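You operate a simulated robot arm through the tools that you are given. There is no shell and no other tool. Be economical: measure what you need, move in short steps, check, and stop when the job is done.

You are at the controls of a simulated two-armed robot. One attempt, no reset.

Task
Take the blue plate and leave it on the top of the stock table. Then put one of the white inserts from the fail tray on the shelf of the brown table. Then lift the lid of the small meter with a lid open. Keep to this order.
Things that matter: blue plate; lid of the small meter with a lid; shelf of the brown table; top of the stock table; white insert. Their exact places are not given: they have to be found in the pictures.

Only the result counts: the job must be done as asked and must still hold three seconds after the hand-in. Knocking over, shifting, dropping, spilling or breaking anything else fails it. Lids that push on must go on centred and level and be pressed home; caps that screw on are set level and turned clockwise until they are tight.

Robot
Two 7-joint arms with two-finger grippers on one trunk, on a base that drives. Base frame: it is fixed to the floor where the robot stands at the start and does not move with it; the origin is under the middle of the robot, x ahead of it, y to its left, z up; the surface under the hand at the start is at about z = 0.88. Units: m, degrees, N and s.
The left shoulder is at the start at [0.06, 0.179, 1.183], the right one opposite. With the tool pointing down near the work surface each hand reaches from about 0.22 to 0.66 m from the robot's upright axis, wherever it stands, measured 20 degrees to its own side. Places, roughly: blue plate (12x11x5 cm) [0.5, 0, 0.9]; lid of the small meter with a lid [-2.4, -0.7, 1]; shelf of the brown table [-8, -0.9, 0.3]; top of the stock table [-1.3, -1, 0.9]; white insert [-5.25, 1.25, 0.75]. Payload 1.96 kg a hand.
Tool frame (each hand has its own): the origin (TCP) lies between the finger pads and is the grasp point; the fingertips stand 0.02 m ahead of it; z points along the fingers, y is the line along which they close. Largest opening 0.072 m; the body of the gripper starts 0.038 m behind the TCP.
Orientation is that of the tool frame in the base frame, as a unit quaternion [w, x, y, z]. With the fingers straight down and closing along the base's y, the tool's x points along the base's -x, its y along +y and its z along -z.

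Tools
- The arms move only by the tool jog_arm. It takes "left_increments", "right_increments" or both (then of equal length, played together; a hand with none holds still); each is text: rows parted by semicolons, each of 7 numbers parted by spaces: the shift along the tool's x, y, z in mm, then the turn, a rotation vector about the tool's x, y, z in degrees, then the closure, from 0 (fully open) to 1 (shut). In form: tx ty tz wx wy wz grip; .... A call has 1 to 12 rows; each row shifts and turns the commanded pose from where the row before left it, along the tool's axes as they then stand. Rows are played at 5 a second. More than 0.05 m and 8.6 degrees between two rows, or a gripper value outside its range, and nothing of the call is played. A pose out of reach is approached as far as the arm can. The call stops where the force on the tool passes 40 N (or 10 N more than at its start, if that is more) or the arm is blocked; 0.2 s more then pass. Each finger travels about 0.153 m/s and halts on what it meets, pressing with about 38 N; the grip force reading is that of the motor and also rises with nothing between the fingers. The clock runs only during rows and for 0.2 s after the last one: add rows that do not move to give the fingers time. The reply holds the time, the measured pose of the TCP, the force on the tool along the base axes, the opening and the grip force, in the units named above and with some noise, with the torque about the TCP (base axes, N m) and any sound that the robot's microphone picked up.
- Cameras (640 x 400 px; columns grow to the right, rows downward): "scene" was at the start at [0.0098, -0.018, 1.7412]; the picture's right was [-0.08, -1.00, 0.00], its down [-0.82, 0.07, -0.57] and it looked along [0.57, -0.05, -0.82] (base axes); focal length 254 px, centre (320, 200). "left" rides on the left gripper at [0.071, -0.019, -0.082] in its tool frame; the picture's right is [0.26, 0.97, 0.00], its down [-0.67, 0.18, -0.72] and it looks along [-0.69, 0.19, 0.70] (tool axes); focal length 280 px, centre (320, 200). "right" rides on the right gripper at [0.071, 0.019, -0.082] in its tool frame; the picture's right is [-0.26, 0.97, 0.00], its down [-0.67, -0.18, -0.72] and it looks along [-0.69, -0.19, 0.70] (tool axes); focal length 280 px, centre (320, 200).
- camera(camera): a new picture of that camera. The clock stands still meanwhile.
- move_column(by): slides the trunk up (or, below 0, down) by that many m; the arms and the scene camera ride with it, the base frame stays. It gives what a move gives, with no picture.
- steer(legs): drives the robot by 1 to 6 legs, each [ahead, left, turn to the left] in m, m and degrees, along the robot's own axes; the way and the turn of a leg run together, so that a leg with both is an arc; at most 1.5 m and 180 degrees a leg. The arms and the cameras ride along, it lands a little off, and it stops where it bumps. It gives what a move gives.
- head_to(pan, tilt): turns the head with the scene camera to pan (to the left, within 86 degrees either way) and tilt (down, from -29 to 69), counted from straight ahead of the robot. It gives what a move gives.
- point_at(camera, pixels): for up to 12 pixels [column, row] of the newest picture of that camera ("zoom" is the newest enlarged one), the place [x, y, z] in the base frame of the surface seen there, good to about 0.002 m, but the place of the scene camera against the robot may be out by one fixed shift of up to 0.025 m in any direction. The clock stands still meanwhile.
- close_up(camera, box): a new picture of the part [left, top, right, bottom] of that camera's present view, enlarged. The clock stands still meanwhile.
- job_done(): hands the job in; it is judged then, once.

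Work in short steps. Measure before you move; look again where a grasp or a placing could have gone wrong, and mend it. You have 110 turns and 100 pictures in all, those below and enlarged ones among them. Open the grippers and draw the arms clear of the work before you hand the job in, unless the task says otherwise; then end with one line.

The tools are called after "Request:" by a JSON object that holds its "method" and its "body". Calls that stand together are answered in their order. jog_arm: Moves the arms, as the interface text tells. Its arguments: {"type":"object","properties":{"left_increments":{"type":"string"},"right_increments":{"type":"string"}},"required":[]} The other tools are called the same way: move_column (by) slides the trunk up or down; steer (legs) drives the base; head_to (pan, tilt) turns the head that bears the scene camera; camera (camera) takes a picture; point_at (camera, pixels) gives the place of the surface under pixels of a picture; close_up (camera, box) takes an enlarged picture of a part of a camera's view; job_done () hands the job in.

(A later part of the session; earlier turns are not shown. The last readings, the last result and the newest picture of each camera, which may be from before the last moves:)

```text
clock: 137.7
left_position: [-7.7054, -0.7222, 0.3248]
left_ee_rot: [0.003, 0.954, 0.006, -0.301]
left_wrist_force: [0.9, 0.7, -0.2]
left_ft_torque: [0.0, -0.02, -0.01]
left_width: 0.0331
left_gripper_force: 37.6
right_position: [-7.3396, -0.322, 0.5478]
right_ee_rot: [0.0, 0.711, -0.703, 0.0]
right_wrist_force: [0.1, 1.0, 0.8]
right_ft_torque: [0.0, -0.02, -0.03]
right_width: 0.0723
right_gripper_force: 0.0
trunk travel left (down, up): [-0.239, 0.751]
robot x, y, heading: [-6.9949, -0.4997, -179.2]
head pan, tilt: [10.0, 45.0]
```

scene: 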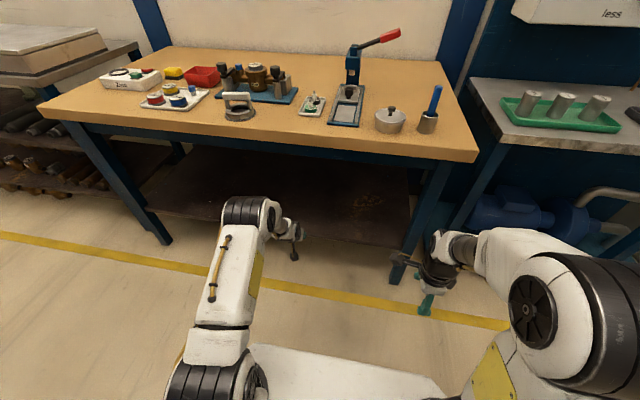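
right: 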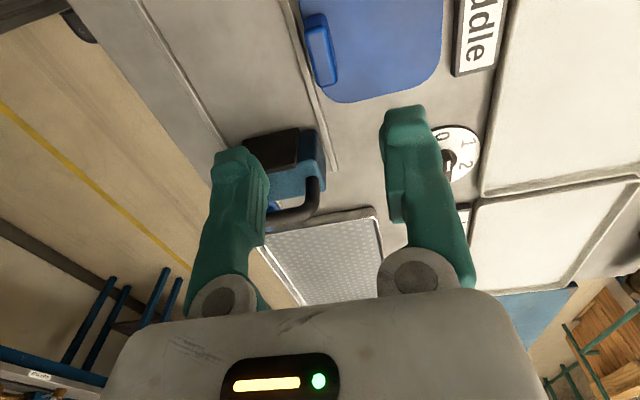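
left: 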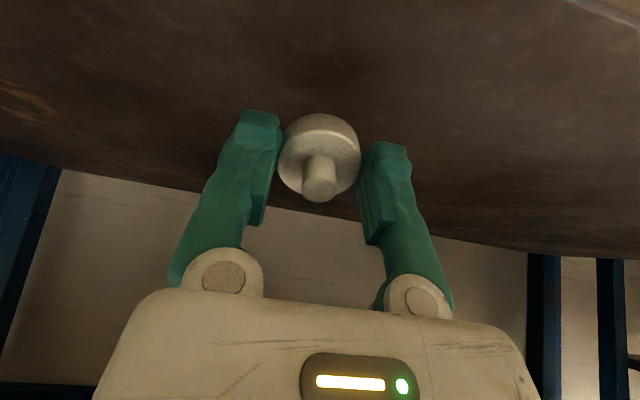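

Request:
{"method": "move_column", "body": {"by": -0.003}}

Request:
{"method": "close_up", "body": {"camera": "left", "box": [230, 80, 410, 220]}}

```text
clock: 138.2
left_position: [-7.7051, -0.7218, 0.324]
left_ee_rot: [0.002, 0.953, 0.006, -0.302]
left_wrist_force: [-0.2, 0.1, 4.9]
left_ft_torque: [-0.02, 0.0, -0.04]
left_width: 0.0334
left_gripper_force: 37.8
right_position: [-7.3393, -0.3215, 0.5453]
right_ee_rot: [0.001, 0.712, -0.703, 0.0]
right_wrist_force: [-0.4, -0.2, 0.8]
right_ft_torque: [0.04, -0.03, -0.06]
right_width: 0.072
right_gripper_force: 0.0
trunk travel left (down, up): [-0.236, 0.754]
robot x, y, heading: [-6.9974, -0.5066, -179.4]
head pan, tilt: [10.0, 45.0]
```

```text
2.86 times, centred on (320, 150) of left
```

zoom: 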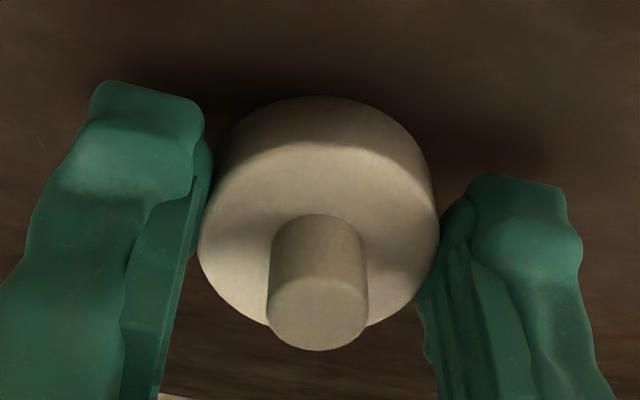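

Contact is felt (4.9 N up). I open the fingers gradually and look.

Request:
{"method": "jog_arm", "body": {"left_increments": "0 0 0 0 0 0 0.5;0 0 0 0 0 0 0.4;0 0 0 0 0 0 0.2;0 0 0 0 0 0 0;0 0 0 0 0 0 0"}}

Request:
{"method": "camera", "body": {"camera": "left"}}

```text
clock: 139.4
left_position: [-7.7064, -0.7228, 0.3213]
left_ee_rot: [0.002, 0.954, 0.006, -0.301]
left_wrist_force: [0.8, 1.2, 1.0]
left_ft_torque: [0.01, -0.02, -0.02]
left_width: 0.0719
left_gripper_force: 0.1
right_position: [-7.34, -0.3228, 0.5446]
right_ee_rot: [0.0, 0.711, -0.703, 0.0]
right_wrist_force: [-0.2, -0.2, 0.3]
right_ft_torque: [0.02, -0.02, -0.02]
right_width: 0.0721
right_gripper_force: 0.0
trunk travel left (down, up): [-0.236, 0.754]
robot x, y, heading: [-6.9947, -0.503, -179.3]
head pan, tilt: [10.0, 45.0]
```

```text
43 pictures are left
```

left: 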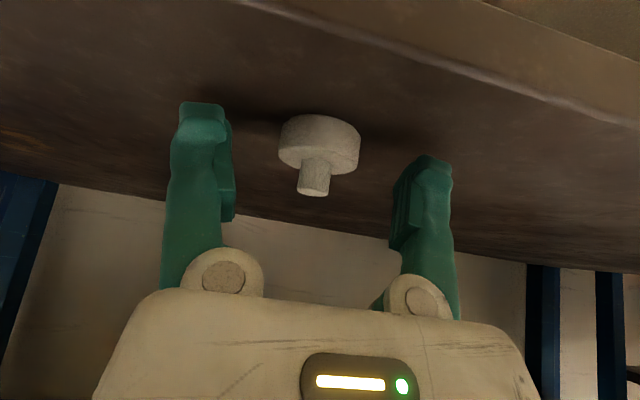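

The insert stands flat on the shelf, stem up. I withdraw along the tool axis, then straight back.

Request:
{"method": "jog_arm", "body": {"left_increments": "0 0 -20 0 0 0 0;0 0 -30 0 0 0 0;32.8 0 -22.9 0 0 0 0;32.8 0 -22.9 0 0 0 0;32.8 0 -22.9 0 0 0 0;32.8 0 -22.9 0 0 0 0;32.8 0 -22.9 0 0 0 0;0 0 0 0 0 0 0"}}

Request:
{"method": "camera", "body": {"camera": "left"}}

```text
clock: 141.2
left_position: [-7.4762, -0.719, 0.3593]
left_ee_rot: [0.002, 0.953, 0.006, -0.301]
left_wrist_force: [-0.4, -0.2, 0.1]
left_ft_torque: [0.03, 0.03, -0.01]
left_width: 0.0721
left_gripper_force: 0.0
right_position: [-7.3391, -0.3222, 0.5454]
right_ee_rot: [0.0, 0.711, -0.703, 0.0]
right_wrist_force: [-0.6, 0.1, -0.3]
right_ft_torque: [0.0, -0.01, -0.01]
right_width: 0.0718
right_gripper_force: 0.0
trunk travel left (down, up): [-0.236, 0.754]
robot x, y, heading: [-6.9951, -0.5054, -179.6]
head pan, tilt: [10.0, 45.0]
```

```text
42 pictures are left
```

left: 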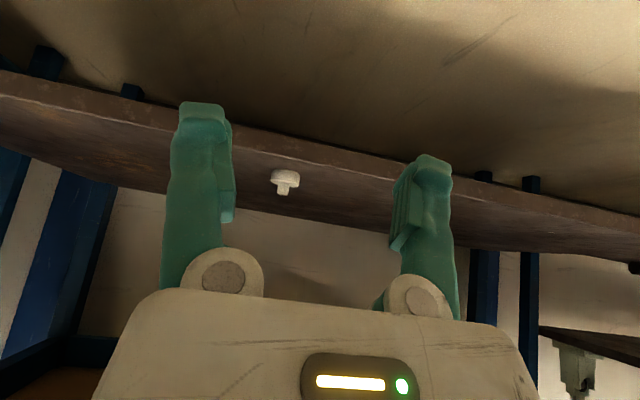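

The insert stays on the shelf. I strafe away from the crate, raise the trunk, and straighten the hand.

Request:
{"method": "steer", "body": {"legs": [[0, -0.75, 0]]}}

Request:
{"method": "move_column", "body": {"by": 0.4}}

Request:
{"method": "move_column", "body": {"by": 0.19}}

Request:
{"method": "jog_arm", "body": {"left_increments": "20 0 -20 0 7 0 0;20 0 -20 0 7 0 0;0 0 -20 0 7 0 0;0 0 -20 0 7 0 0;0 0 -20 0 7 0 0;0 0 0 0 0 0 0"}}

Request:
{"method": "steer", "body": {"legs": [[0, 0, -1], [-1.5, 0, 0]]}}

```text
clock: 145.2
left_position: [-7.4818, 0.0236, 0.3585]
left_ee_rot: [-0.001, 0.954, -0.003, -0.301]
left_wrist_force: [0.3, 0.9, -0.1]
left_ft_torque: [0.0, -0.02, 0.02]
left_width: 0.0721
left_gripper_force: 0.1
right_position: [-7.3378, 0.4178, 0.5451]
right_ee_rot: [0.0, -0.705, 0.71, 0.0]
right_wrist_force: [1.2, 0.3, 0.8]
right_ft_torque: [0.0, 0.03, 0.0]
right_width: 0.072
right_gripper_force: 0.1
trunk travel left (down, up): [-0.236, 0.754]
robot x, y, heading: [-6.9963, 0.2338, 179.7]
head pan, tilt: [10.0, 45.0]
```

```text
clock: 149.0
left_position: [-7.4828, 0.0236, 0.7592]
left_ee_rot: [-0.001, 0.954, -0.004, -0.3]
left_wrist_force: [-0.8, 0.1, 0.2]
left_ft_torque: [-0.01, 0.01, 0.0]
left_width: 0.0719
left_gripper_force: 0.1
right_position: [-7.3371, 0.4189, 0.9449]
right_ee_rot: [0.0, -0.705, 0.709, 0.001]
right_wrist_force: [0.8, 0.8, 0.4]
right_ft_torque: [0.0, -0.02, 0.02]
right_width: 0.0721
right_gripper_force: 0.2
trunk travel left (down, up): [-0.636, 0.354]
robot x, y, heading: [-6.9961, 0.231, 179.5]
head pan, tilt: [10.0, 45.0]
```

```text
clock: 151.1
left_position: [-7.4834, 0.0232, 0.9489]
left_ee_rot: [-0.001, 0.954, -0.004, -0.301]
left_wrist_force: [0.0, 0.3, 0.1]
left_ft_torque: [0.0, 0.01, 0.02]
left_width: 0.0722
left_gripper_force: 0.0
right_position: [-7.3387, 0.4184, 1.1358]
right_ee_rot: [0.0, -0.705, 0.71, 0.0]
right_wrist_force: [-0.6, -0.7, 0.6]
right_ft_torque: [0.01, 0.01, 0.0]
right_width: 0.0721
right_gripper_force: 0.1
trunk travel left (down, up): [-0.826, 0.164]
robot x, y, heading: [-6.9956, 0.2291, 179.8]
head pan, tilt: [10.0, 45.0]
```

```text
clock: 152.5
left_position: [-7.4131, 0.0231, 1.02]
left_ee_rot: [0.0, 1.0, -0.003, 0.001]
left_wrist_force: [-0.5, -0.4, -0.1]
left_ft_torque: [0.01, -0.02, 0.01]
left_width: 0.0723
left_gripper_force: 0.1
right_position: [-7.3394, 0.4188, 1.1353]
right_ee_rot: [0.0, -0.704, 0.71, 0.0]
right_wrist_force: [-0.1, 0.2, 0.1]
right_ft_torque: [0.01, -0.01, -0.04]
right_width: 0.0721
right_gripper_force: 0.1
trunk travel left (down, up): [-0.826, 0.164]
robot x, y, heading: [-6.9947, 0.228, 179.9]
head pan, tilt: [10.0, 45.0]
```

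```text
clock: 160.1
left_position: [-5.9475, 0.0011, 1.0188]
left_ee_rot: [0.0, 1.0, -0.001, 0.0]
left_wrist_force: [0.2, -0.2, 0.1]
left_ft_torque: [-0.02, 0.01, 0.02]
left_width: 0.072
left_gripper_force: 0.0
right_position: [-5.873, 0.3969, 1.1357]
right_ee_rot: [0.0, -0.706, 0.708, 0.0]
right_wrist_force: [-0.4, 1.1, 0.4]
right_ft_torque: [-0.03, 0.02, 0.02]
right_width: 0.0721
right_gripper_force: 0.1
trunk travel left (down, up): [-0.826, 0.164]
robot x, y, heading: [-5.5289, 0.2099, 180.0]
head pan, tilt: [10.0, 45.0]
```

The pose is good. I reverse 3 m more along the corridor, then turn left to face the bench.

Request:
{"method": "steer", "body": {"legs": [[-1.5, 0, 0], [-1.5, 0, 0], [0, 0, 90]]}}

Request:
{"method": "head_to", "body": {"pan": 0, "tilt": 42}}

Request:
{"method": "camera", "body": {"camera": "scene"}}

```text
clock: 178.4
left_position: [-2.3105, -0.2219, 1.0202]
left_ee_rot: [0.0, 0.725, 0.689, 0.0]
left_wrist_force: [-0.1, -0.1, 0.3]
left_ft_torque: [-0.01, -0.01, 0.01]
left_width: 0.0717
left_gripper_force: 0.0
right_position: [-2.7022, -0.1295, 1.1348]
right_ee_rot: [0.0, 1.0, -0.026, 0.0]
right_wrist_force: [0.4, -0.6, 1.0]
right_ft_torque: [0.0, 0.02, -0.02]
right_width: 0.0717
right_gripper_force: 0.1
trunk travel left (down, up): [-0.826, 0.164]
robot x, y, heading: [-2.4983, 0.2043, -92.8]
head pan, tilt: [10.0, 45.0]
```

```text
clock: 179.2
left_position: [-2.3118, -0.2214, 1.0198]
left_ee_rot: [-0.001, 0.725, 0.689, 0.001]
left_wrist_force: [0.6, 0.1, 0.3]
left_ft_torque: [0.01, 0.02, -0.02]
left_width: 0.072
left_gripper_force: 0.1
right_position: [-2.703, -0.1294, 1.1362]
right_ee_rot: [0.0, 1.0, -0.026, 0.0]
right_wrist_force: [0.0, -0.4, -0.8]
right_ft_torque: [-0.01, 0.03, 0.02]
right_width: 0.0717
right_gripper_force: 0.1
trunk travel left (down, up): [-0.826, 0.164]
robot x, y, heading: [-2.4978, 0.2018, -93.0]
head pan, tilt: [0.0, 42.0]
```

```text
41 pictures are left
```

scene: 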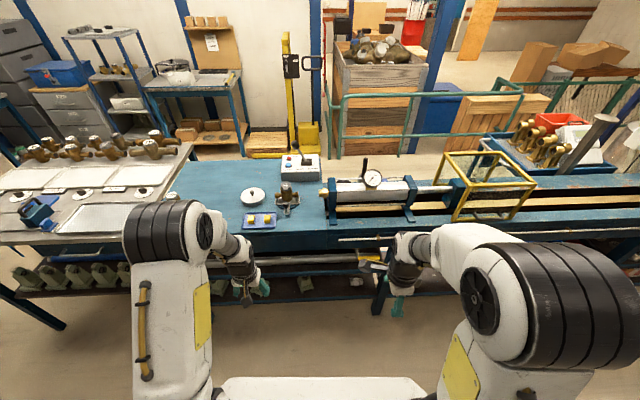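

A meter stands at (288,197) on the bench. I enlarge it.

Request:
{"method": "close_up", "body": {"camera": "scene", "box": [200, 150, 360, 250]}}

Request:
{"method": "point_at", "body": {"camera": "scene", "pixels": [[288, 195], [255, 197], [288, 212], [265, 240], [300, 170], [150, 205], [330, 250]]}}

Request:
{"method": "camera", "body": {"camera": "left"}}

```text
4.00 times, centred on (280, 200) of scene
```

zoom: 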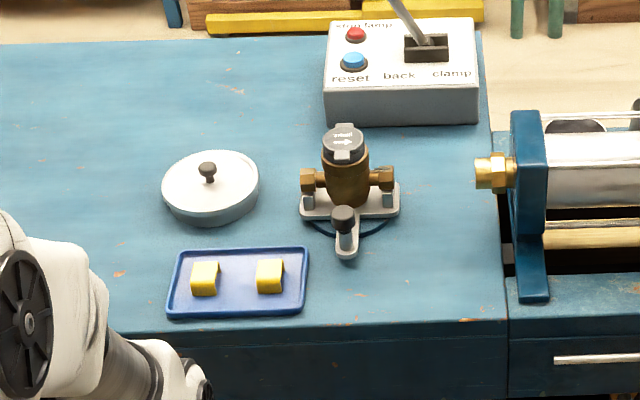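

```text
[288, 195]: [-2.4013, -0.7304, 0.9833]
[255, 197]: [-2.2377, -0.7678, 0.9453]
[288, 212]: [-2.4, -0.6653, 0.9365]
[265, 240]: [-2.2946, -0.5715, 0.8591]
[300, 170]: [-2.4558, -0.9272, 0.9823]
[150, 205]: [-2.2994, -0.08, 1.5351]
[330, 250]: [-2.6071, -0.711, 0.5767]
```

```text
39 pictures are left
```

left: 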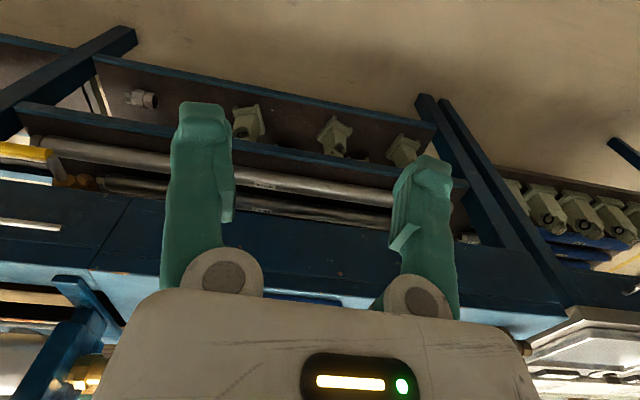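

The meter with the lid stands at about (-2.40,-0.72), top z≈0.97, with a lip on the lid toward the robot. I raise the left hand and drive closer.

Request:
{"method": "jog_arm", "body": {"left_increments": "0 0 -40 0 0 0 0;0 0 -40 0 0 0 0;0 0 -40 0 0 0 0;0 0 -30 0 0 0 0"}}

Request:
{"method": "steer", "body": {"legs": [[0, 0, 3], [0.31, -0.05, 0]]}}

Request:
{"method": "camera", "body": {"camera": "left"}}

Request:
{"method": "camera", "body": {"camera": "scene"}}

```text
clock: 180.2
left_position: [-2.3152, -0.2189, 1.1692]
left_ee_rot: [0.0, 0.724, 0.69, 0.0]
left_wrist_force: [1.0, 0.3, -0.4]
left_ft_torque: [-0.02, 0.0, 0.01]
left_width: 0.0718
left_gripper_force: 0.1
right_position: [-2.7027, -0.1299, 1.1349]
right_ee_rot: [0.001, 1.0, -0.025, 0.0]
right_wrist_force: [0.1, 0.1, 0.5]
right_ft_torque: [-0.01, 0.0, 0.02]
right_width: 0.0721
right_gripper_force: 0.0
trunk travel left (down, up): [-0.826, 0.164]
robot x, y, heading: [-2.4986, 0.2052, -93.0]
head pan, tilt: [0.0, 42.0]
```

```text
clock: 182.7
left_position: [-2.3411, -0.5168, 1.168]
left_ee_rot: [0.0, 0.707, 0.707, -0.001]
left_wrist_force: [0.0, -0.5, 0.3]
left_ft_torque: [0.01, 0.0, 0.01]
left_width: 0.072
left_gripper_force: 0.1
right_position: [-2.7331, -0.4466, 1.1363]
right_ee_rot: [0.001, 1.0, 0.001, 0.001]
right_wrist_force: [-0.2, 0.2, 0.6]
right_ft_torque: [0.02, 0.01, 0.02]
right_width: 0.072
right_gripper_force: 0.0
trunk travel left (down, up): [-0.826, 0.164]
robot x, y, heading: [-2.5451, -0.1043, -89.7]
head pan, tilt: [0.0, 42.0]
```

```text
38 pictures are left
```

left: 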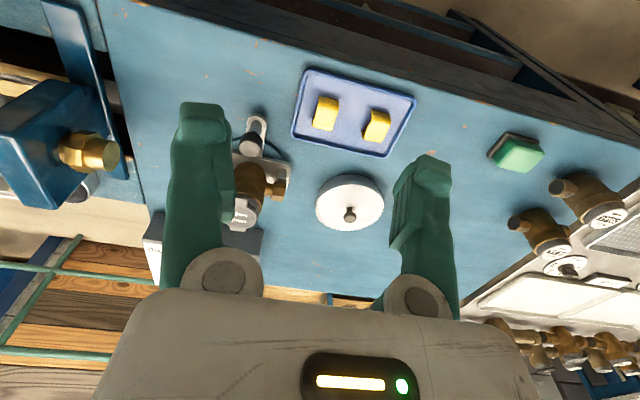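

```text
37 pictures are left
```

scene: 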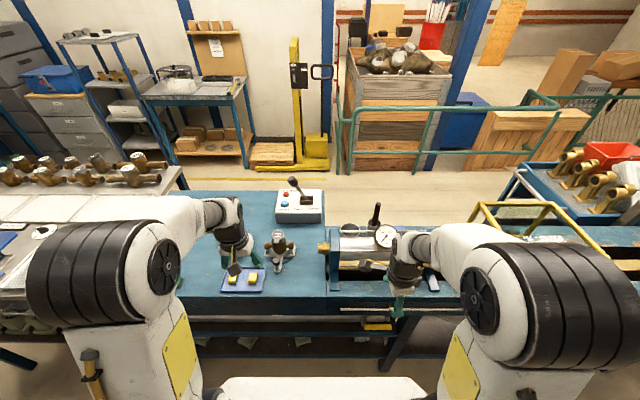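

I enlarge the meter in both views to see its lip and hinge.

Request:
{"method": "close_up", "body": {"camera": "scene", "box": [255, 220, 311, 276]}}

Request:
{"method": "close_up", "body": {"camera": "left", "box": [210, 100, 320, 240]}}

```text
7.14 times, centred on (283, 248) of scene
```

zoom: 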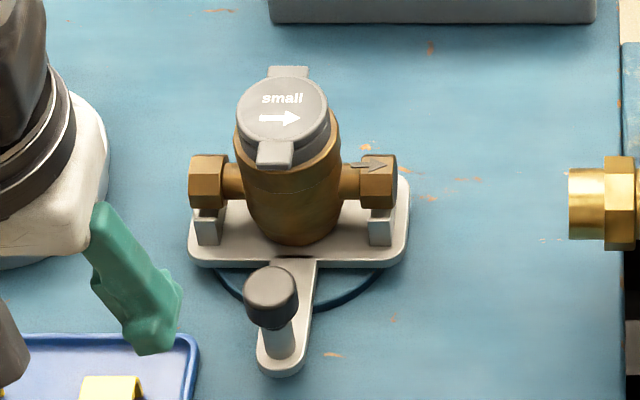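

```text
2.86 times, centred on (265, 170) of left
```

zoom: 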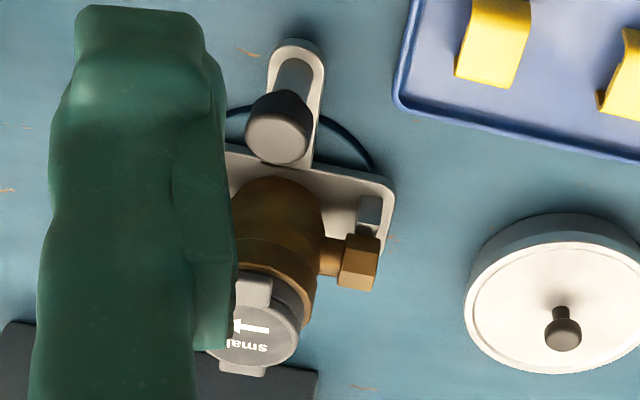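

The lid's lip faces the robot and the hinge is at the back. Pinching the lip sideways along x lets it pivot while I swing it. I shift the left hand over x≈-2.40 to measure.

Request:
{"method": "jog_arm", "body": {"left_increments": "0 -30 0 0 0 0 0;-10 -30 0 0 0 0 0;0 0 0 0 0 0 0"}}

Request:
{"method": "close_up", "body": {"camera": "left", "box": [230, 60, 410, 240]}}

```text
clock: 183.5
left_position: [-2.3995, -0.5276, 1.167]
left_ee_rot: [0.0, 0.706, 0.708, 0.0]
left_wrist_force: [-0.1, 0.5, -0.4]
left_ft_torque: [0.04, 0.02, 0.01]
left_width: 0.0719
left_gripper_force: 0.0
right_position: [-2.733, -0.4486, 1.1348]
right_ee_rot: [0.001, 1.0, 0.001, 0.0]
right_wrist_force: [0.3, -0.2, -0.4]
right_ft_torque: [-0.02, -0.01, 0.02]
right_width: 0.0717
right_gripper_force: 0.0
trunk travel left (down, up): [-0.826, 0.164]
robot x, y, heading: [-2.5499, -0.1064, -89.9]
head pan, tilt: [0.0, 42.0]
```

```text
2.22 times, centred on (320, 150) of left
```

zoom: 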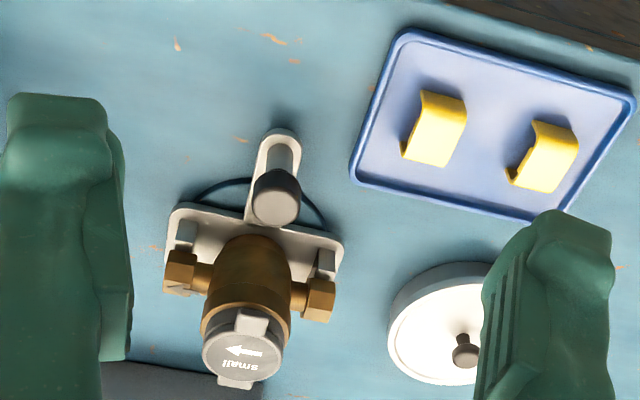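

The lip is at about (253,322) in the enlarged picture and the hinge at (237,382). I measure these.

Request:
{"method": "point_at", "body": {"camera": "zoom", "pixels": [[240, 322], [266, 325], [253, 315], [252, 330], [243, 352], [206, 350], [282, 352], [236, 384], [220, 381], [252, 385], [275, 205], [247, 290]]}}

Request:
{"method": "close_up", "body": {"camera": "left", "box": [275, 175, 325, 245]}}

```text
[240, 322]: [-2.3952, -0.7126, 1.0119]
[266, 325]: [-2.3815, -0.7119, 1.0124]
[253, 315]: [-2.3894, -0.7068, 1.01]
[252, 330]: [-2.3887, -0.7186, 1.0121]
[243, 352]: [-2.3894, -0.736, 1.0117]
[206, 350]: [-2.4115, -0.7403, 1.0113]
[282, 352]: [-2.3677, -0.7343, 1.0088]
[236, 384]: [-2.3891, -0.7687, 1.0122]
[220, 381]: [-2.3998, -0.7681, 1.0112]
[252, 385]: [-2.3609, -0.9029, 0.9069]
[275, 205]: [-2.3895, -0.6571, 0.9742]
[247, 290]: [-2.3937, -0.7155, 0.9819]
```

```text
5.71 times, centred on (300, 210) of left
```

zoom: 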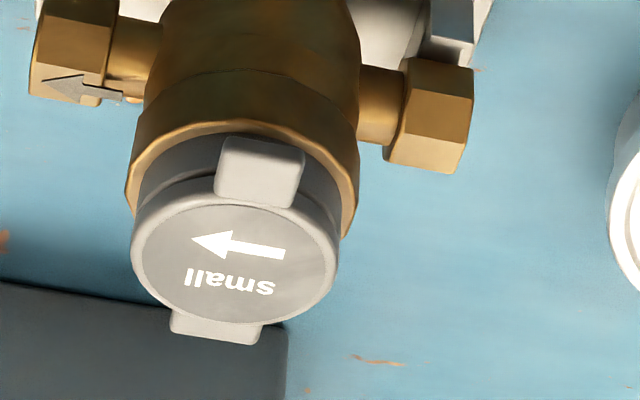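

The lid top is at z≈1.012, the lip spans x -2.396…-2.381 and y -0.715…-0.706, and the hinge is near y≈-0.763. I raise the trunk for reach and drive 11 cm closer.

Request:
{"method": "move_column", "body": {"by": 0.13}}

Request:
{"method": "steer", "body": {"legs": [[0.11, 0, 0]]}}

```text
clock: 185.1
left_position: [-2.401, -0.5274, 1.2974]
left_ee_rot: [0.0, 0.706, 0.708, 0.001]
left_wrist_force: [-0.7, -0.2, 0.1]
left_ft_torque: [-0.01, 0.02, -0.01]
left_width: 0.0718
left_gripper_force: 0.0
right_position: [-2.7331, -0.4484, 1.2653]
right_ee_rot: [0.0, 1.0, 0.001, 0.0]
right_wrist_force: [-0.1, 0.0, -0.3]
right_ft_torque: [-0.01, -0.01, -0.02]
right_width: 0.0719
right_gripper_force: 0.1
trunk travel left (down, up): [-0.956, 0.034]
robot x, y, heading: [-2.5459, -0.1098, -89.8]
head pan, tilt: [0.0, 42.0]
```

```text
clock: 186.3
left_position: [-2.4015, -0.6358, 1.2989]
left_ee_rot: [0.001, 0.708, 0.706, -0.001]
left_wrist_force: [-0.1, 1.2, 0.2]
left_ft_torque: [0.03, -0.01, 0.0]
left_width: 0.0721
left_gripper_force: 0.1
right_position: [-2.7347, -0.5555, 1.2654]
right_ee_rot: [0.002, 1.0, -0.001, 0.0]
right_wrist_force: [-0.4, 0.8, 0.0]
right_ft_torque: [-0.01, -0.01, 0.0]
right_width: 0.0719
right_gripper_force: 0.1
trunk travel left (down, up): [-0.956, 0.034]
robot x, y, heading: [-2.5506, -0.2184, -90.1]
head pan, tilt: [0.0, 42.0]
```

I lower the hand to z≈1.13 at x≈-2.389 for a close look at the lip.

Request:
{"method": "jog_arm", "body": {"left_increments": "0 6 40 0 0 0 0;0 6 40 0 0 0 0;0 0 40 0 0 0 0;0 0 40 0 0 0 0;0 0 0 0 0 0 0"}}

Request:
{"method": "camera", "body": {"camera": "left"}}

```text
clock: 187.5
left_position: [-2.3894, -0.6395, 1.1358]
left_ee_rot: [0.001, 0.708, 0.707, 0.0]
left_wrist_force: [0.3, -0.3, 0.4]
left_ft_torque: [-0.01, -0.01, -0.03]
left_width: 0.0717
left_gripper_force: 0.0
right_position: [-2.7342, -0.5577, 1.2658]
right_ee_rot: [0.001, 1.0, -0.001, 0.0]
right_wrist_force: [-0.2, 0.6, 1.0]
right_ft_torque: [-0.02, 0.02, -0.01]
right_width: 0.0722
right_gripper_force: 0.1
trunk travel left (down, up): [-0.956, 0.034]
robot x, y, heading: [-2.5474, -0.2174, -90.2]
head pan, tilt: [0.0, 42.0]
```

```text
32 pictures are left
```

left: 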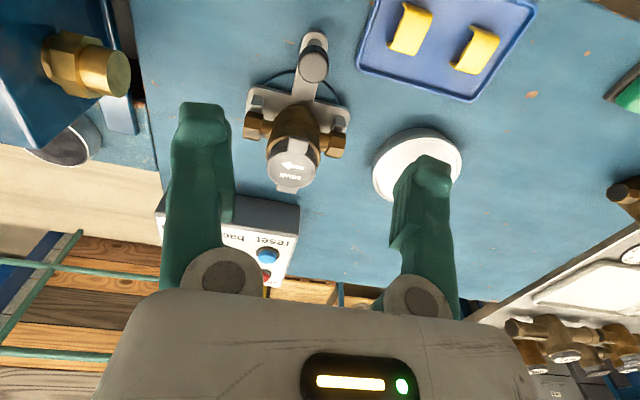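

Request:
{"method": "close_up", "body": {"camera": "left", "box": [255, 125, 335, 205]}}

Request:
{"method": "point_at", "body": {"camera": "zoom", "pixels": [[270, 90], [345, 90], [310, 75], [310, 110], [310, 130], [290, 190], [270, 320], [230, 310], [310, 315], [265, 345], [300, 50], [200, 90]]}}

```text
5.00 times, centred on (295, 165) of left
```

zoom: 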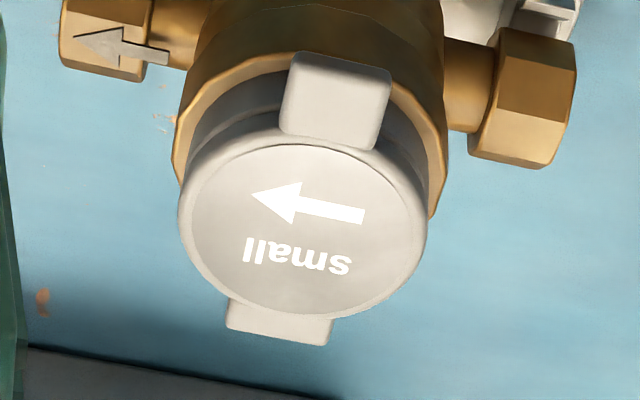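

```text
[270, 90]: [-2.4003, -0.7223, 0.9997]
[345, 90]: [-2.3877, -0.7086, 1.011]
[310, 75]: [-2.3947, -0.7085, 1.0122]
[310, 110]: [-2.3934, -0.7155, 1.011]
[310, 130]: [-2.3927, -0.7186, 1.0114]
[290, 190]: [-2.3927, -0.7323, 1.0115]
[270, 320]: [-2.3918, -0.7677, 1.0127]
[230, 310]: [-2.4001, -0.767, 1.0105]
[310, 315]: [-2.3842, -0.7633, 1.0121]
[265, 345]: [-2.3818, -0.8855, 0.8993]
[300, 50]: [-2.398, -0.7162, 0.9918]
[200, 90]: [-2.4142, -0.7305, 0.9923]
```

The lip is about 20 mm wide, centred at x=-2.389, reaching y≈-0.704. I put the TCP at (-2.389,-0.708,1.023) with the fingers part open and check before closing.

Request:
{"method": "jog_arm", "body": {"left_increments": "-34 0 0 0 0 0 0.4;-34.5 0 0 0 0 0 0.4;0 0 35 0 0 0 0.4;0 0 35 0 0 0 0.4;0 0 25 0 0 0 0.4;0 0 15 0 0 0 0.4;0 0 0 0 0 0 0.4"}}

Request:
{"method": "camera", "body": {"camera": "left"}}

Request:
{"method": "close_up", "body": {"camera": "scene", "box": [240, 220, 360, 310]}}

```text
clock: 189.1
left_position: [-2.3911, -0.7029, 1.0271]
left_ee_rot: [0.0, 0.707, 0.707, 0.0]
left_wrist_force: [0.0, 0.9, 0.2]
left_ft_torque: [0.05, 0.0, -0.01]
left_width: 0.0431
left_gripper_force: 0.0
right_position: [-2.7339, -0.5579, 1.2655]
right_ee_rot: [0.0, 1.0, -0.001, 0.0]
right_wrist_force: [0.2, 1.0, 1.2]
right_ft_torque: [-0.01, -0.01, 0.01]
right_width: 0.0718
right_gripper_force: 0.1
trunk travel left (down, up): [-0.956, 0.034]
robot x, y, heading: [-2.5471, -0.215, -90.0]
head pan, tilt: [0.0, 42.0]
```

```text
30 pictures are left
```

left: 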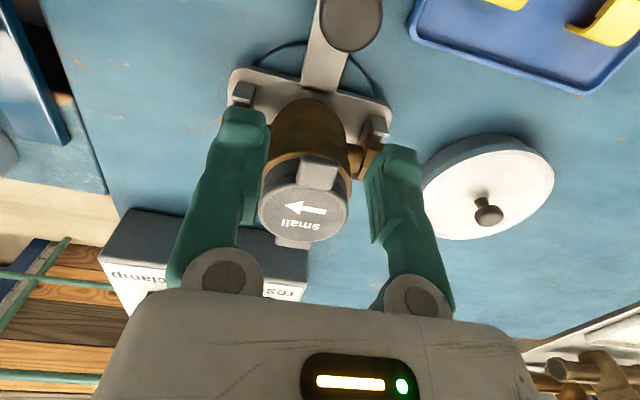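

```text
4.44 times, centred on (300, 265) of scene
```

zoom: 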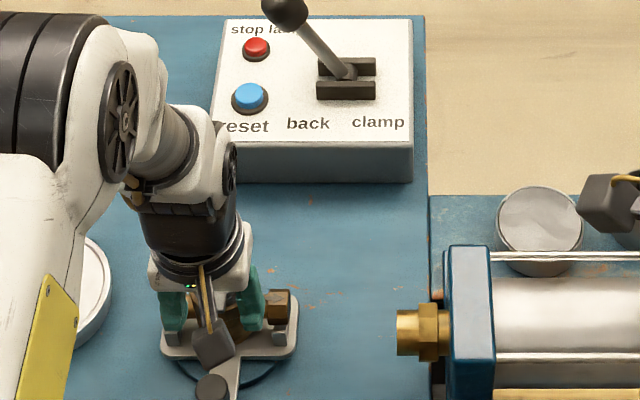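

The lip sits centred between the fingers. I adjust 5 mm forward and 4 mm down, then close on it gently.

Request:
{"method": "jog_arm", "body": {"left_increments": "-5 0.5 4 0 0 0 0.4;0 0 0 0 0 0 0.55;0 0 0 0 0 0 0.65;0 0 0 0 0 0 0.75;0 0 0 0 0 0 0.8;0 0 0 0 0 0 0.8"}}

Request:
{"method": "close_up", "body": {"camera": "left", "box": [220, 90, 420, 250]}}

```text
clock: 190.5
left_position: [-2.3893, -0.7089, 1.0236]
left_ee_rot: [0.0, 0.707, 0.707, 0.0]
left_wrist_force: [1.0, 0.9, -1.2]
left_ft_torque: [0.08, 0.01, 0.0]
left_width: 0.0168
left_gripper_force: 37.5
right_position: [-2.7351, -0.5566, 1.2644]
right_ee_rot: [0.0, 1.0, -0.001, 0.001]
right_wrist_force: [0.1, 0.7, -0.5]
right_ft_torque: [-0.03, -0.01, 0.04]
right_width: 0.0721
right_gripper_force: 0.1
trunk travel left (down, up): [-0.956, 0.034]
robot x, y, heading: [-2.5438, -0.2136, -89.9]
head pan, tilt: [0.0, 42.0]
```

```text
2.50 times, centred on (320, 170) of left
```

zoom: 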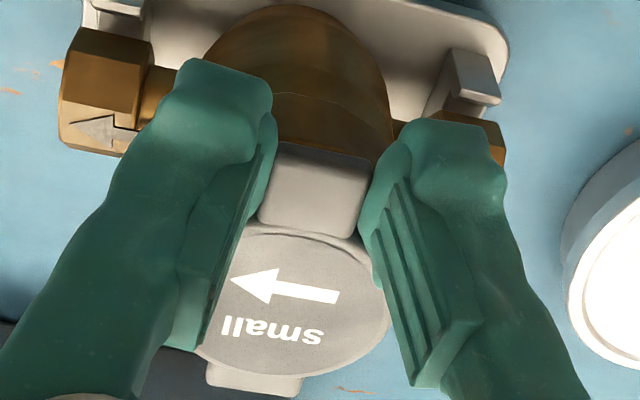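

The lip is held at 16.8 mm. I swing it along an arc about the hinge (radius ≈55 mm), first to 30°, checking forces.

Request:
{"method": "jog_arm", "body": {"left_increments": "-0.2 0 -4.8 0 0 0 0.8;-0.6 0 -4.8 0 0 0 0.8;-1 0 -4.7 0 0 0 0.8;-1.5 0 -4.5 0 0 0 0.8;-1.9 0 -4.4 0 0 0 0.8;-2.2 0 -4.3 0 0 0 0.8;0 0 0 0 0 0 0.8"}}

Request:
{"method": "camera", "body": {"camera": "left"}}

```text
clock: 192.1
left_position: [-2.3897, -0.7198, 1.0496]
left_ee_rot: [-0.001, 0.708, 0.706, 0.0]
left_wrist_force: [-0.7, 0.5, -5.4]
left_ft_torque: [0.31, 0.01, -0.01]
left_width: 0.0168
left_gripper_force: 38.6
right_position: [-2.7357, -0.5586, 1.2649]
right_ee_rot: [0.0, 1.0, 0.0, 0.0]
right_wrist_force: [0.5, 0.2, -0.1]
right_ft_torque: [0.03, -0.04, -0.03]
right_width: 0.072
right_gripper_force: 0.1
trunk travel left (down, up): [-0.956, 0.034]
robot x, y, heading: [-2.5509, -0.2155, -90.1]
head pan, tilt: [0.0, 42.0]
```

```text
27 pictures are left
```

left: 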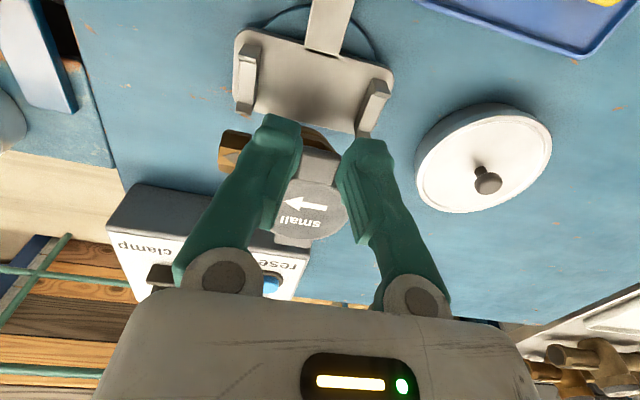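

The whole meter has come up with the lid: the pinch is holding the lid rigidly. I reverse the same path exactly to set the meter back in its cradle.

Request:
{"method": "jog_arm", "body": {"left_increments": "2.2 0 4.3 0 0 0 0.8;1.9 0 4.4 0 0 0 0.8;1.5 0 4.5 0 0 0 0.8;1 0 4.7 0 0 0 0.8;0.6 0 4.8 0 0 0 0.8;0.2 0 4.8 0 0 0 0.8;0 0 0 0 0 0 0.8"}}

Request:
{"method": "close_up", "body": {"camera": "left", "box": [200, 40, 440, 260]}}

```text
clock: 193.7
left_position: [-2.3901, -0.71, 1.0259]
left_ee_rot: [0.002, 0.707, 0.707, -0.001]
left_wrist_force: [1.2, -1.0, 15.5]
left_ft_torque: [-0.99, -0.05, 0.01]
left_width: 0.0165
left_gripper_force: 38.1
right_position: [-2.7364, -0.5563, 1.2656]
right_ee_rot: [0.001, 1.0, 0.0, 0.001]
right_wrist_force: [0.0, 0.0, 0.6]
right_ft_torque: [0.02, 0.0, 0.01]
right_width: 0.0721
right_gripper_force: 0.0
trunk travel left (down, up): [-0.956, 0.034]
robot x, y, heading: [-2.5473, -0.2204, -89.5]
head pan, tilt: [0.0, 42.0]
```

```text
1.82 times, centred on (320, 150) of left
```

zoom: 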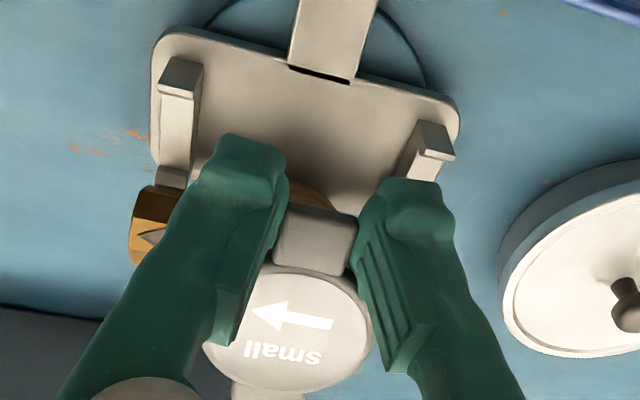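

The meter seems not seated as before and 15.5 N pushes up. I take outside views before moving further.

Request:
{"method": "close_up", "body": {"camera": "scene", "box": [250, 260, 330, 320]}}

Request:
{"method": "camera", "body": {"camera": "right"}}

```text
6.67 times, centred on (290, 290) of scene
```

zoom: 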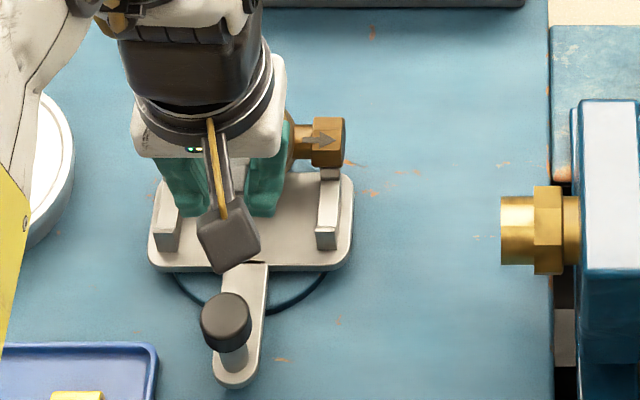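

```text
24 pictures are left
```

right: 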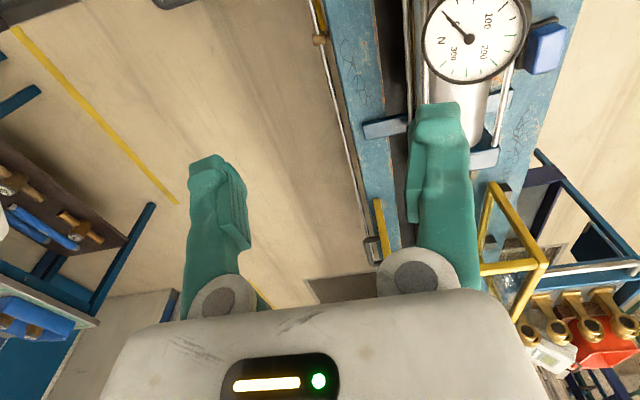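

The freely hinged body has swung back about 25 mm, so its nuts now lie behind the cradle posts. I lift it clear again and measure nut and posts so I can reseat it.

Request:
{"method": "jog_arm", "body": {"left_increments": "0 0 -10 0 0 0 0.8;0 0 -15 0 0 0 0.8;0 0 -15 0 0 0 0.8;0 0 0 0 0 0 0.8;0 0 0 0 0 0 0.8"}}

Request:
{"method": "camera", "body": {"camera": "left"}}

Request:
{"method": "close_up", "body": {"camera": "scene", "box": [250, 250, 330, 320]}}

```text
clock: 194.9
left_position: [-2.3896, -0.7116, 1.0637]
left_ee_rot: [0.0, 0.708, 0.706, -0.001]
left_wrist_force: [-0.4, 0.3, -4.2]
left_ft_torque: [0.28, 0.0, -0.02]
left_width: 0.0167
left_gripper_force: 38.6
right_position: [-2.735, -0.5585, 1.2655]
right_ee_rot: [0.0, 1.0, -0.001, 0.001]
right_wrist_force: [0.0, -1.6, 0.4]
right_ft_torque: [-0.03, 0.01, 0.01]
right_width: 0.0721
right_gripper_force: 0.1
trunk travel left (down, up): [-0.956, 0.034]
robot x, y, heading: [-2.5506, -0.2129, -90.2]
head pan, tilt: [0.0, 42.0]
```

```text
23 pictures are left
```

left: 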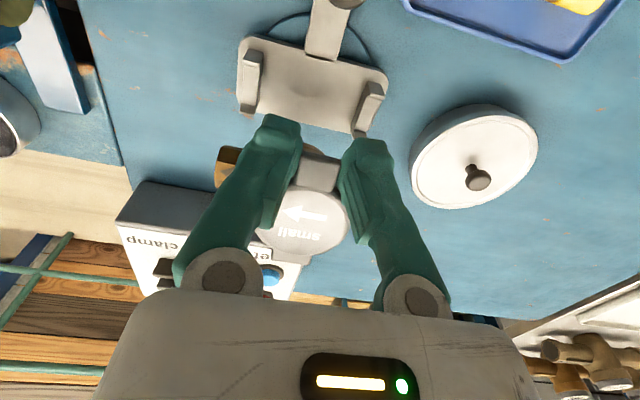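

```text
5.71 times, centred on (290, 285) of scene
```

zoom: 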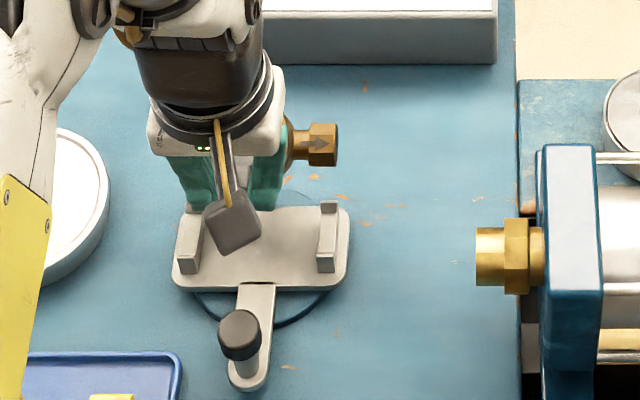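

The empty cradle is now visible. I enlarge it and measure the saddle posts and the visible nut.

Request:
{"method": "close_up", "body": {"camera": "left", "box": [200, 20, 400, 200]}}

Request:
{"method": "point_at", "body": {"camera": "left", "pixels": [[250, 55], [252, 75], [246, 100], [246, 112], [375, 90], [368, 110], [358, 130], [355, 138], [300, 90], [226, 165], [222, 152], [232, 180]]}}

Request:
{"method": "point_at", "body": {"camera": "scene", "pixels": [[297, 258], [297, 264], [292, 258], [289, 257], [296, 280], [297, 272], [264, 280], [292, 262]]}}

```text
2.22 times, centred on (300, 110) of left
```

zoom: 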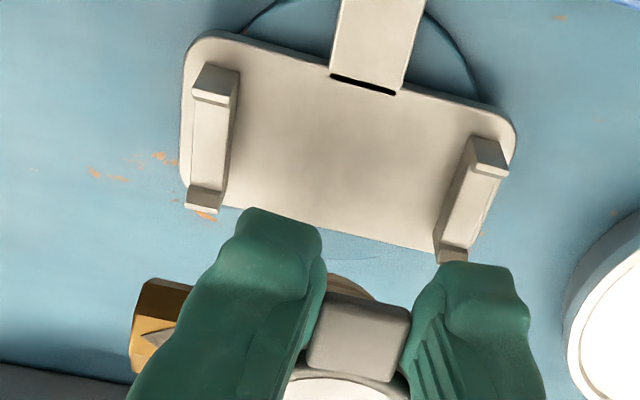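

```text
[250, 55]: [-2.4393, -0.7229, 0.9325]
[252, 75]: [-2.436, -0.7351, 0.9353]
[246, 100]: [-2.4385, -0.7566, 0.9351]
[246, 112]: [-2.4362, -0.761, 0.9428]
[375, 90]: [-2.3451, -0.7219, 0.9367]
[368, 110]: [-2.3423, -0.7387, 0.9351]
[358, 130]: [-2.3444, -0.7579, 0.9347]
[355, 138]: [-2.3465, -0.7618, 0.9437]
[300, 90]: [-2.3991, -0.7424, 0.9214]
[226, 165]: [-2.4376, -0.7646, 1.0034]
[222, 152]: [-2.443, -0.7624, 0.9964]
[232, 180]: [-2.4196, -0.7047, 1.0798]
```

```text
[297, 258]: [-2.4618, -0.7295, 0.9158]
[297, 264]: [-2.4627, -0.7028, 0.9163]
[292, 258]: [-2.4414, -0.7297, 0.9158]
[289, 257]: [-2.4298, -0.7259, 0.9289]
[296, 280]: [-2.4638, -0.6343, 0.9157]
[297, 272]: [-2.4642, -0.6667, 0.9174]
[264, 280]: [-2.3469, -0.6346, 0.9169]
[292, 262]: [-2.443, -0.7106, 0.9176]
```

I sample the -x nut and its saddle in the scene camera for a second estimate of the nut centre.

Request:
{"method": "point_at", "body": {"camera": "scene", "pixels": [[290.5, 272], [290.5, 273.5], [290.5, 275], [290.5, 276.5], [290.5, 278], [290.5, 279], [291.3, 286], [291.3, 290], [291.3, 294], [291, 298]]}}

Request:
{"method": "close_up", "body": {"camera": "scene", "box": [270, 262, 310, 302]}}

```text
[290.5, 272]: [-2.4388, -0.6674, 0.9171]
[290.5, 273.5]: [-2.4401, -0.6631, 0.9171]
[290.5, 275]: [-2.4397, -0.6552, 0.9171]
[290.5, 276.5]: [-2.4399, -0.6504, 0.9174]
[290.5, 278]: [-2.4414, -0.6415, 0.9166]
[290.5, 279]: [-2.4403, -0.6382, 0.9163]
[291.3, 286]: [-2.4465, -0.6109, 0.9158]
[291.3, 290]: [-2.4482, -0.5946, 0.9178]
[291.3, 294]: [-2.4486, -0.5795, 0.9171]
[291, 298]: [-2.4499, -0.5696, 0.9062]
```

```text
10.00 times, centred on (290, 282) of scene
```

zoom: 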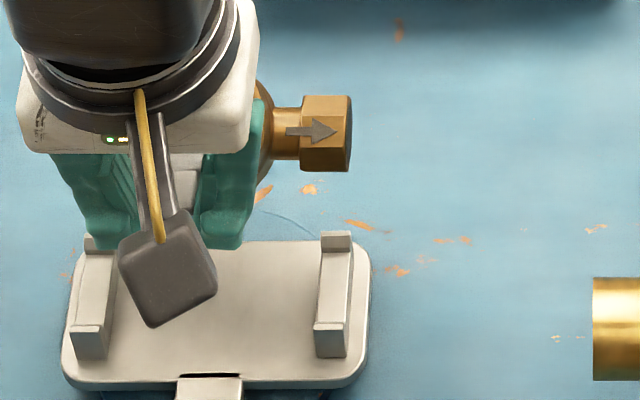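

I sample the zoom picture itself (nut at about (325,130), saddle at (335,285)).

Request:
{"method": "point_at", "body": {"camera": "zoom", "pixels": [[325, 99], [325, 108], [325, 118], [325, 128], [325, 140], [325, 152], [325, 165], [337, 240], [337, 255], [335, 290], [332, 318], [330, 340]]}}

```text
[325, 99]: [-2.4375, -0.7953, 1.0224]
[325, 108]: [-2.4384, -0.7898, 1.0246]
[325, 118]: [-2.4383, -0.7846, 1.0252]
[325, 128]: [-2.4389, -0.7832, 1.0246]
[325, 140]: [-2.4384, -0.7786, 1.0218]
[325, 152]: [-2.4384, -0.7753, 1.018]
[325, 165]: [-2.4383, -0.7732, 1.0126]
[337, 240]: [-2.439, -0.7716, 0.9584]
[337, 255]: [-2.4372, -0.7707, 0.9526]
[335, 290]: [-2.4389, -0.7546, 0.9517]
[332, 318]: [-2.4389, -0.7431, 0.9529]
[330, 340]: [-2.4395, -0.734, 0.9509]
```

The nut centre is truly at about (-0.770,0.996) and the saddle wants (-0.742,0.9475). I shift the meter 28 mm toward the robot and lower it to about 5 mm above the saddle.

Request:
{"method": "jog_arm", "body": {"left_increments": "14 0 0 0 0 0 0.8;14 0 0 0 0 0 0.8;0 0 0 0 0 0 0.8;0 0 12 0 0 0 0.8;0 0 12 0 0 0 0.8;0 0 10 0 0 0 0.8;0 0 8 0 0 0 0.8;0 0 0 0 0 0 0.8;0 0 0 0 0 0 0.8"}}

Request:
{"method": "close_up", "body": {"camera": "scene", "box": [270, 262, 310, 302]}}

```text
clock: 196.9
left_position: [-2.3882, -0.681, 1.0212]
left_ee_rot: [0.001, 0.708, 0.707, -0.001]
left_wrist_force: [0.0, 0.3, 17.2]
left_ft_torque: [-1.0, -0.03, 0.05]
left_width: 0.0167
left_gripper_force: 38.4
right_position: [-2.7352, -0.5561, 1.265]
right_ee_rot: [0.0, 1.0, -0.002, 0.001]
right_wrist_force: [-0.5, 0.7, 0.0]
right_ft_torque: [0.01, -0.01, 0.0]
right_width: 0.0718
right_gripper_force: 0.1
trunk travel left (down, up): [-0.956, 0.034]
robot x, y, heading: [-2.5466, -0.2195, -90.1]
head pan, tilt: [0.0, 42.0]
```

```text
10.00 times, centred on (290, 282) of scene
```

zoom: 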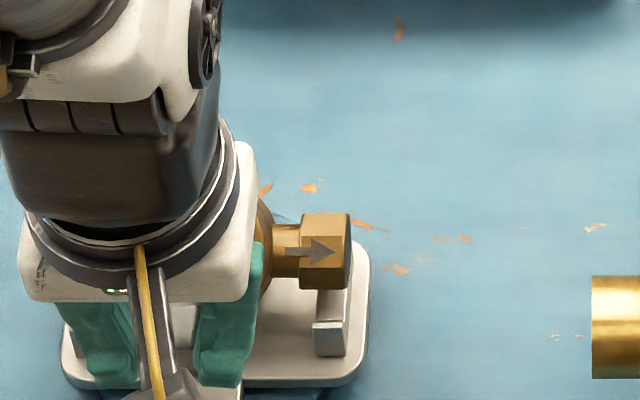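

There is contact (17 N). I measure where the nut is now relative to the saddle.

Request:
{"method": "point_at", "body": {"camera": "zoom", "pixels": [[325, 216], [325, 226], [325, 236], [325, 246], [325, 258], [325, 270], [325, 284], [330, 305], [330, 320], [330, 335], [285, 240], [262, 260]]}}

Request:
{"method": "camera", "body": {"camera": "left"}}

```text
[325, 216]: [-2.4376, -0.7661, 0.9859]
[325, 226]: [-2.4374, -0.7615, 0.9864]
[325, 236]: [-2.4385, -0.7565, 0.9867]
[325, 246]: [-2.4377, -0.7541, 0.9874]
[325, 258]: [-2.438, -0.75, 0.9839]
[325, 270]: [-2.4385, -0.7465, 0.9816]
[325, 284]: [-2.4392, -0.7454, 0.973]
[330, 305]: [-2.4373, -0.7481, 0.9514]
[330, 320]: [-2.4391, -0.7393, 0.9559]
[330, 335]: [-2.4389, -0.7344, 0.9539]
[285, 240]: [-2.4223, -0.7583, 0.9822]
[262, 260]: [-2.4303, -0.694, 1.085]
```

```text
18 pictures are left
```

left: 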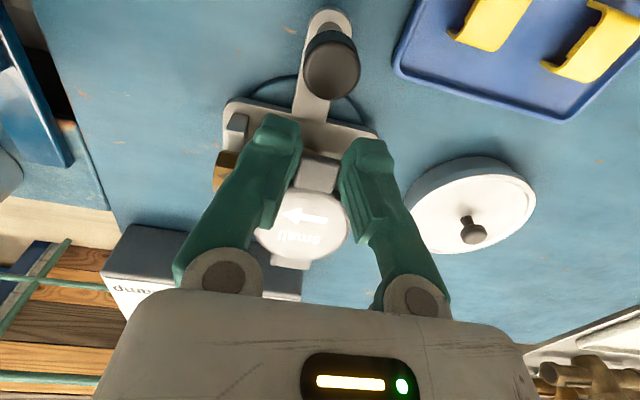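

The nut is over the saddle in y but 10 mm high, because the tilted body's bottom edge touches the plate. I swing the lid's top backward with a 15° counter-rotation to bring the body upright as it settles.

Request:
{"method": "jog_arm", "body": {"left_increments": "-6.3 0 -0.4 0 3 0 0.8;-6.3 0 -0.7 0 3 0 0.8;-6.2 0 -1.05 0 3 0 0.8;-6.2 0 -1.4 0 3 0 0.8;-6.1 0 -1.7 0 3 0 0.8;0 0 0 0 0 0 0.8"}}

Request:
{"method": "close_up", "body": {"camera": "scene", "box": [270, 262, 310, 302]}}

Request:
{"method": "point_at", "body": {"camera": "zoom", "pixels": [[325, 226], [325, 236], [325, 246], [325, 258], [325, 270], [325, 284], [325, 296], [330, 310], [330, 325], [330, 340]]}}

```text
clock: 198.3
left_position: [-2.3889, -0.7153, 1.0231]
left_ee_rot: [-0.092, 0.702, 0.7, 0.093]
left_wrist_force: [0.4, 1.4, -4.6]
left_ft_torque: [0.22, -0.03, 0.01]
left_width: 0.0167
left_gripper_force: 37.8
right_position: [-2.7344, -0.5558, 1.2661]
right_ee_rot: [0.0, 1.0, -0.001, 0.0]
right_wrist_force: [1.1, -0.3, -0.2]
right_ft_torque: [0.02, 0.02, 0.02]
right_width: 0.0723
right_gripper_force: 0.0
trunk travel left (down, up): [-0.956, 0.034]
robot x, y, heading: [-2.5485, -0.2152, -90.1]
head pan, tilt: [0.0, 42.0]
```

```text
10.00 times, centred on (290, 282) of scene
```

zoom: 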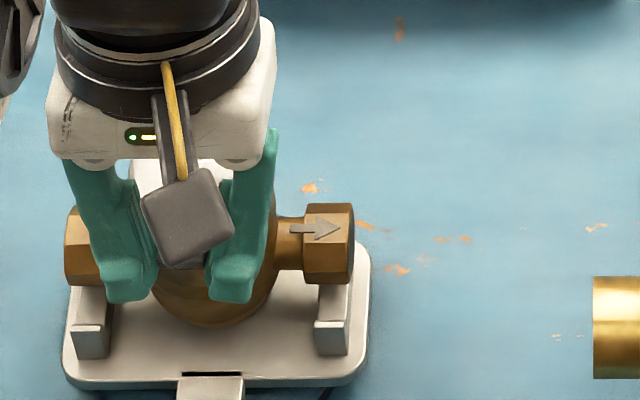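

```text
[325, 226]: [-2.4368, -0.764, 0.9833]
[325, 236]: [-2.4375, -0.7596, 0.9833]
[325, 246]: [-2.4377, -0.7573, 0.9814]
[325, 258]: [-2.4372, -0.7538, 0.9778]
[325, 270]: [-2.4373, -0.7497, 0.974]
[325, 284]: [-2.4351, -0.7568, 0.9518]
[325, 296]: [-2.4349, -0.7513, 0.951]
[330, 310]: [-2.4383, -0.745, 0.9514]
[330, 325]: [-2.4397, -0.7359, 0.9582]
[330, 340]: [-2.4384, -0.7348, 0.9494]
```

The meter now hangs nearly upright with the nuts about 7 mm above the saddle and 5 mm back. I check its attitude from the left camera.

Request:
{"method": "camera", "body": {"camera": "left"}}

Request:
{"method": "point_at", "body": {"camera": "left", "pixels": [[300, 205], [320, 210], [310, 225], [318, 165], [318, 150], [300, 240], [310, 120], [310, 135], [230, 110], [395, 140]]}}

```text
16 pictures are left
```

left: 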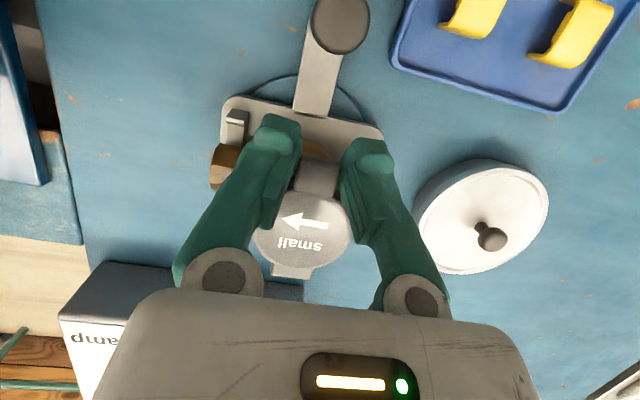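

```text
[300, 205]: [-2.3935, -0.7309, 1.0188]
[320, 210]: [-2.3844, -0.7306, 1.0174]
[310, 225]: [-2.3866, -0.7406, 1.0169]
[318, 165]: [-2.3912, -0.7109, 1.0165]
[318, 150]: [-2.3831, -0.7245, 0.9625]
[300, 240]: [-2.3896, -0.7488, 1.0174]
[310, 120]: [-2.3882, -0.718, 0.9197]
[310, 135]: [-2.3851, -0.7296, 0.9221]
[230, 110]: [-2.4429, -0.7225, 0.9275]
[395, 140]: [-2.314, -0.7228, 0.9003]
```

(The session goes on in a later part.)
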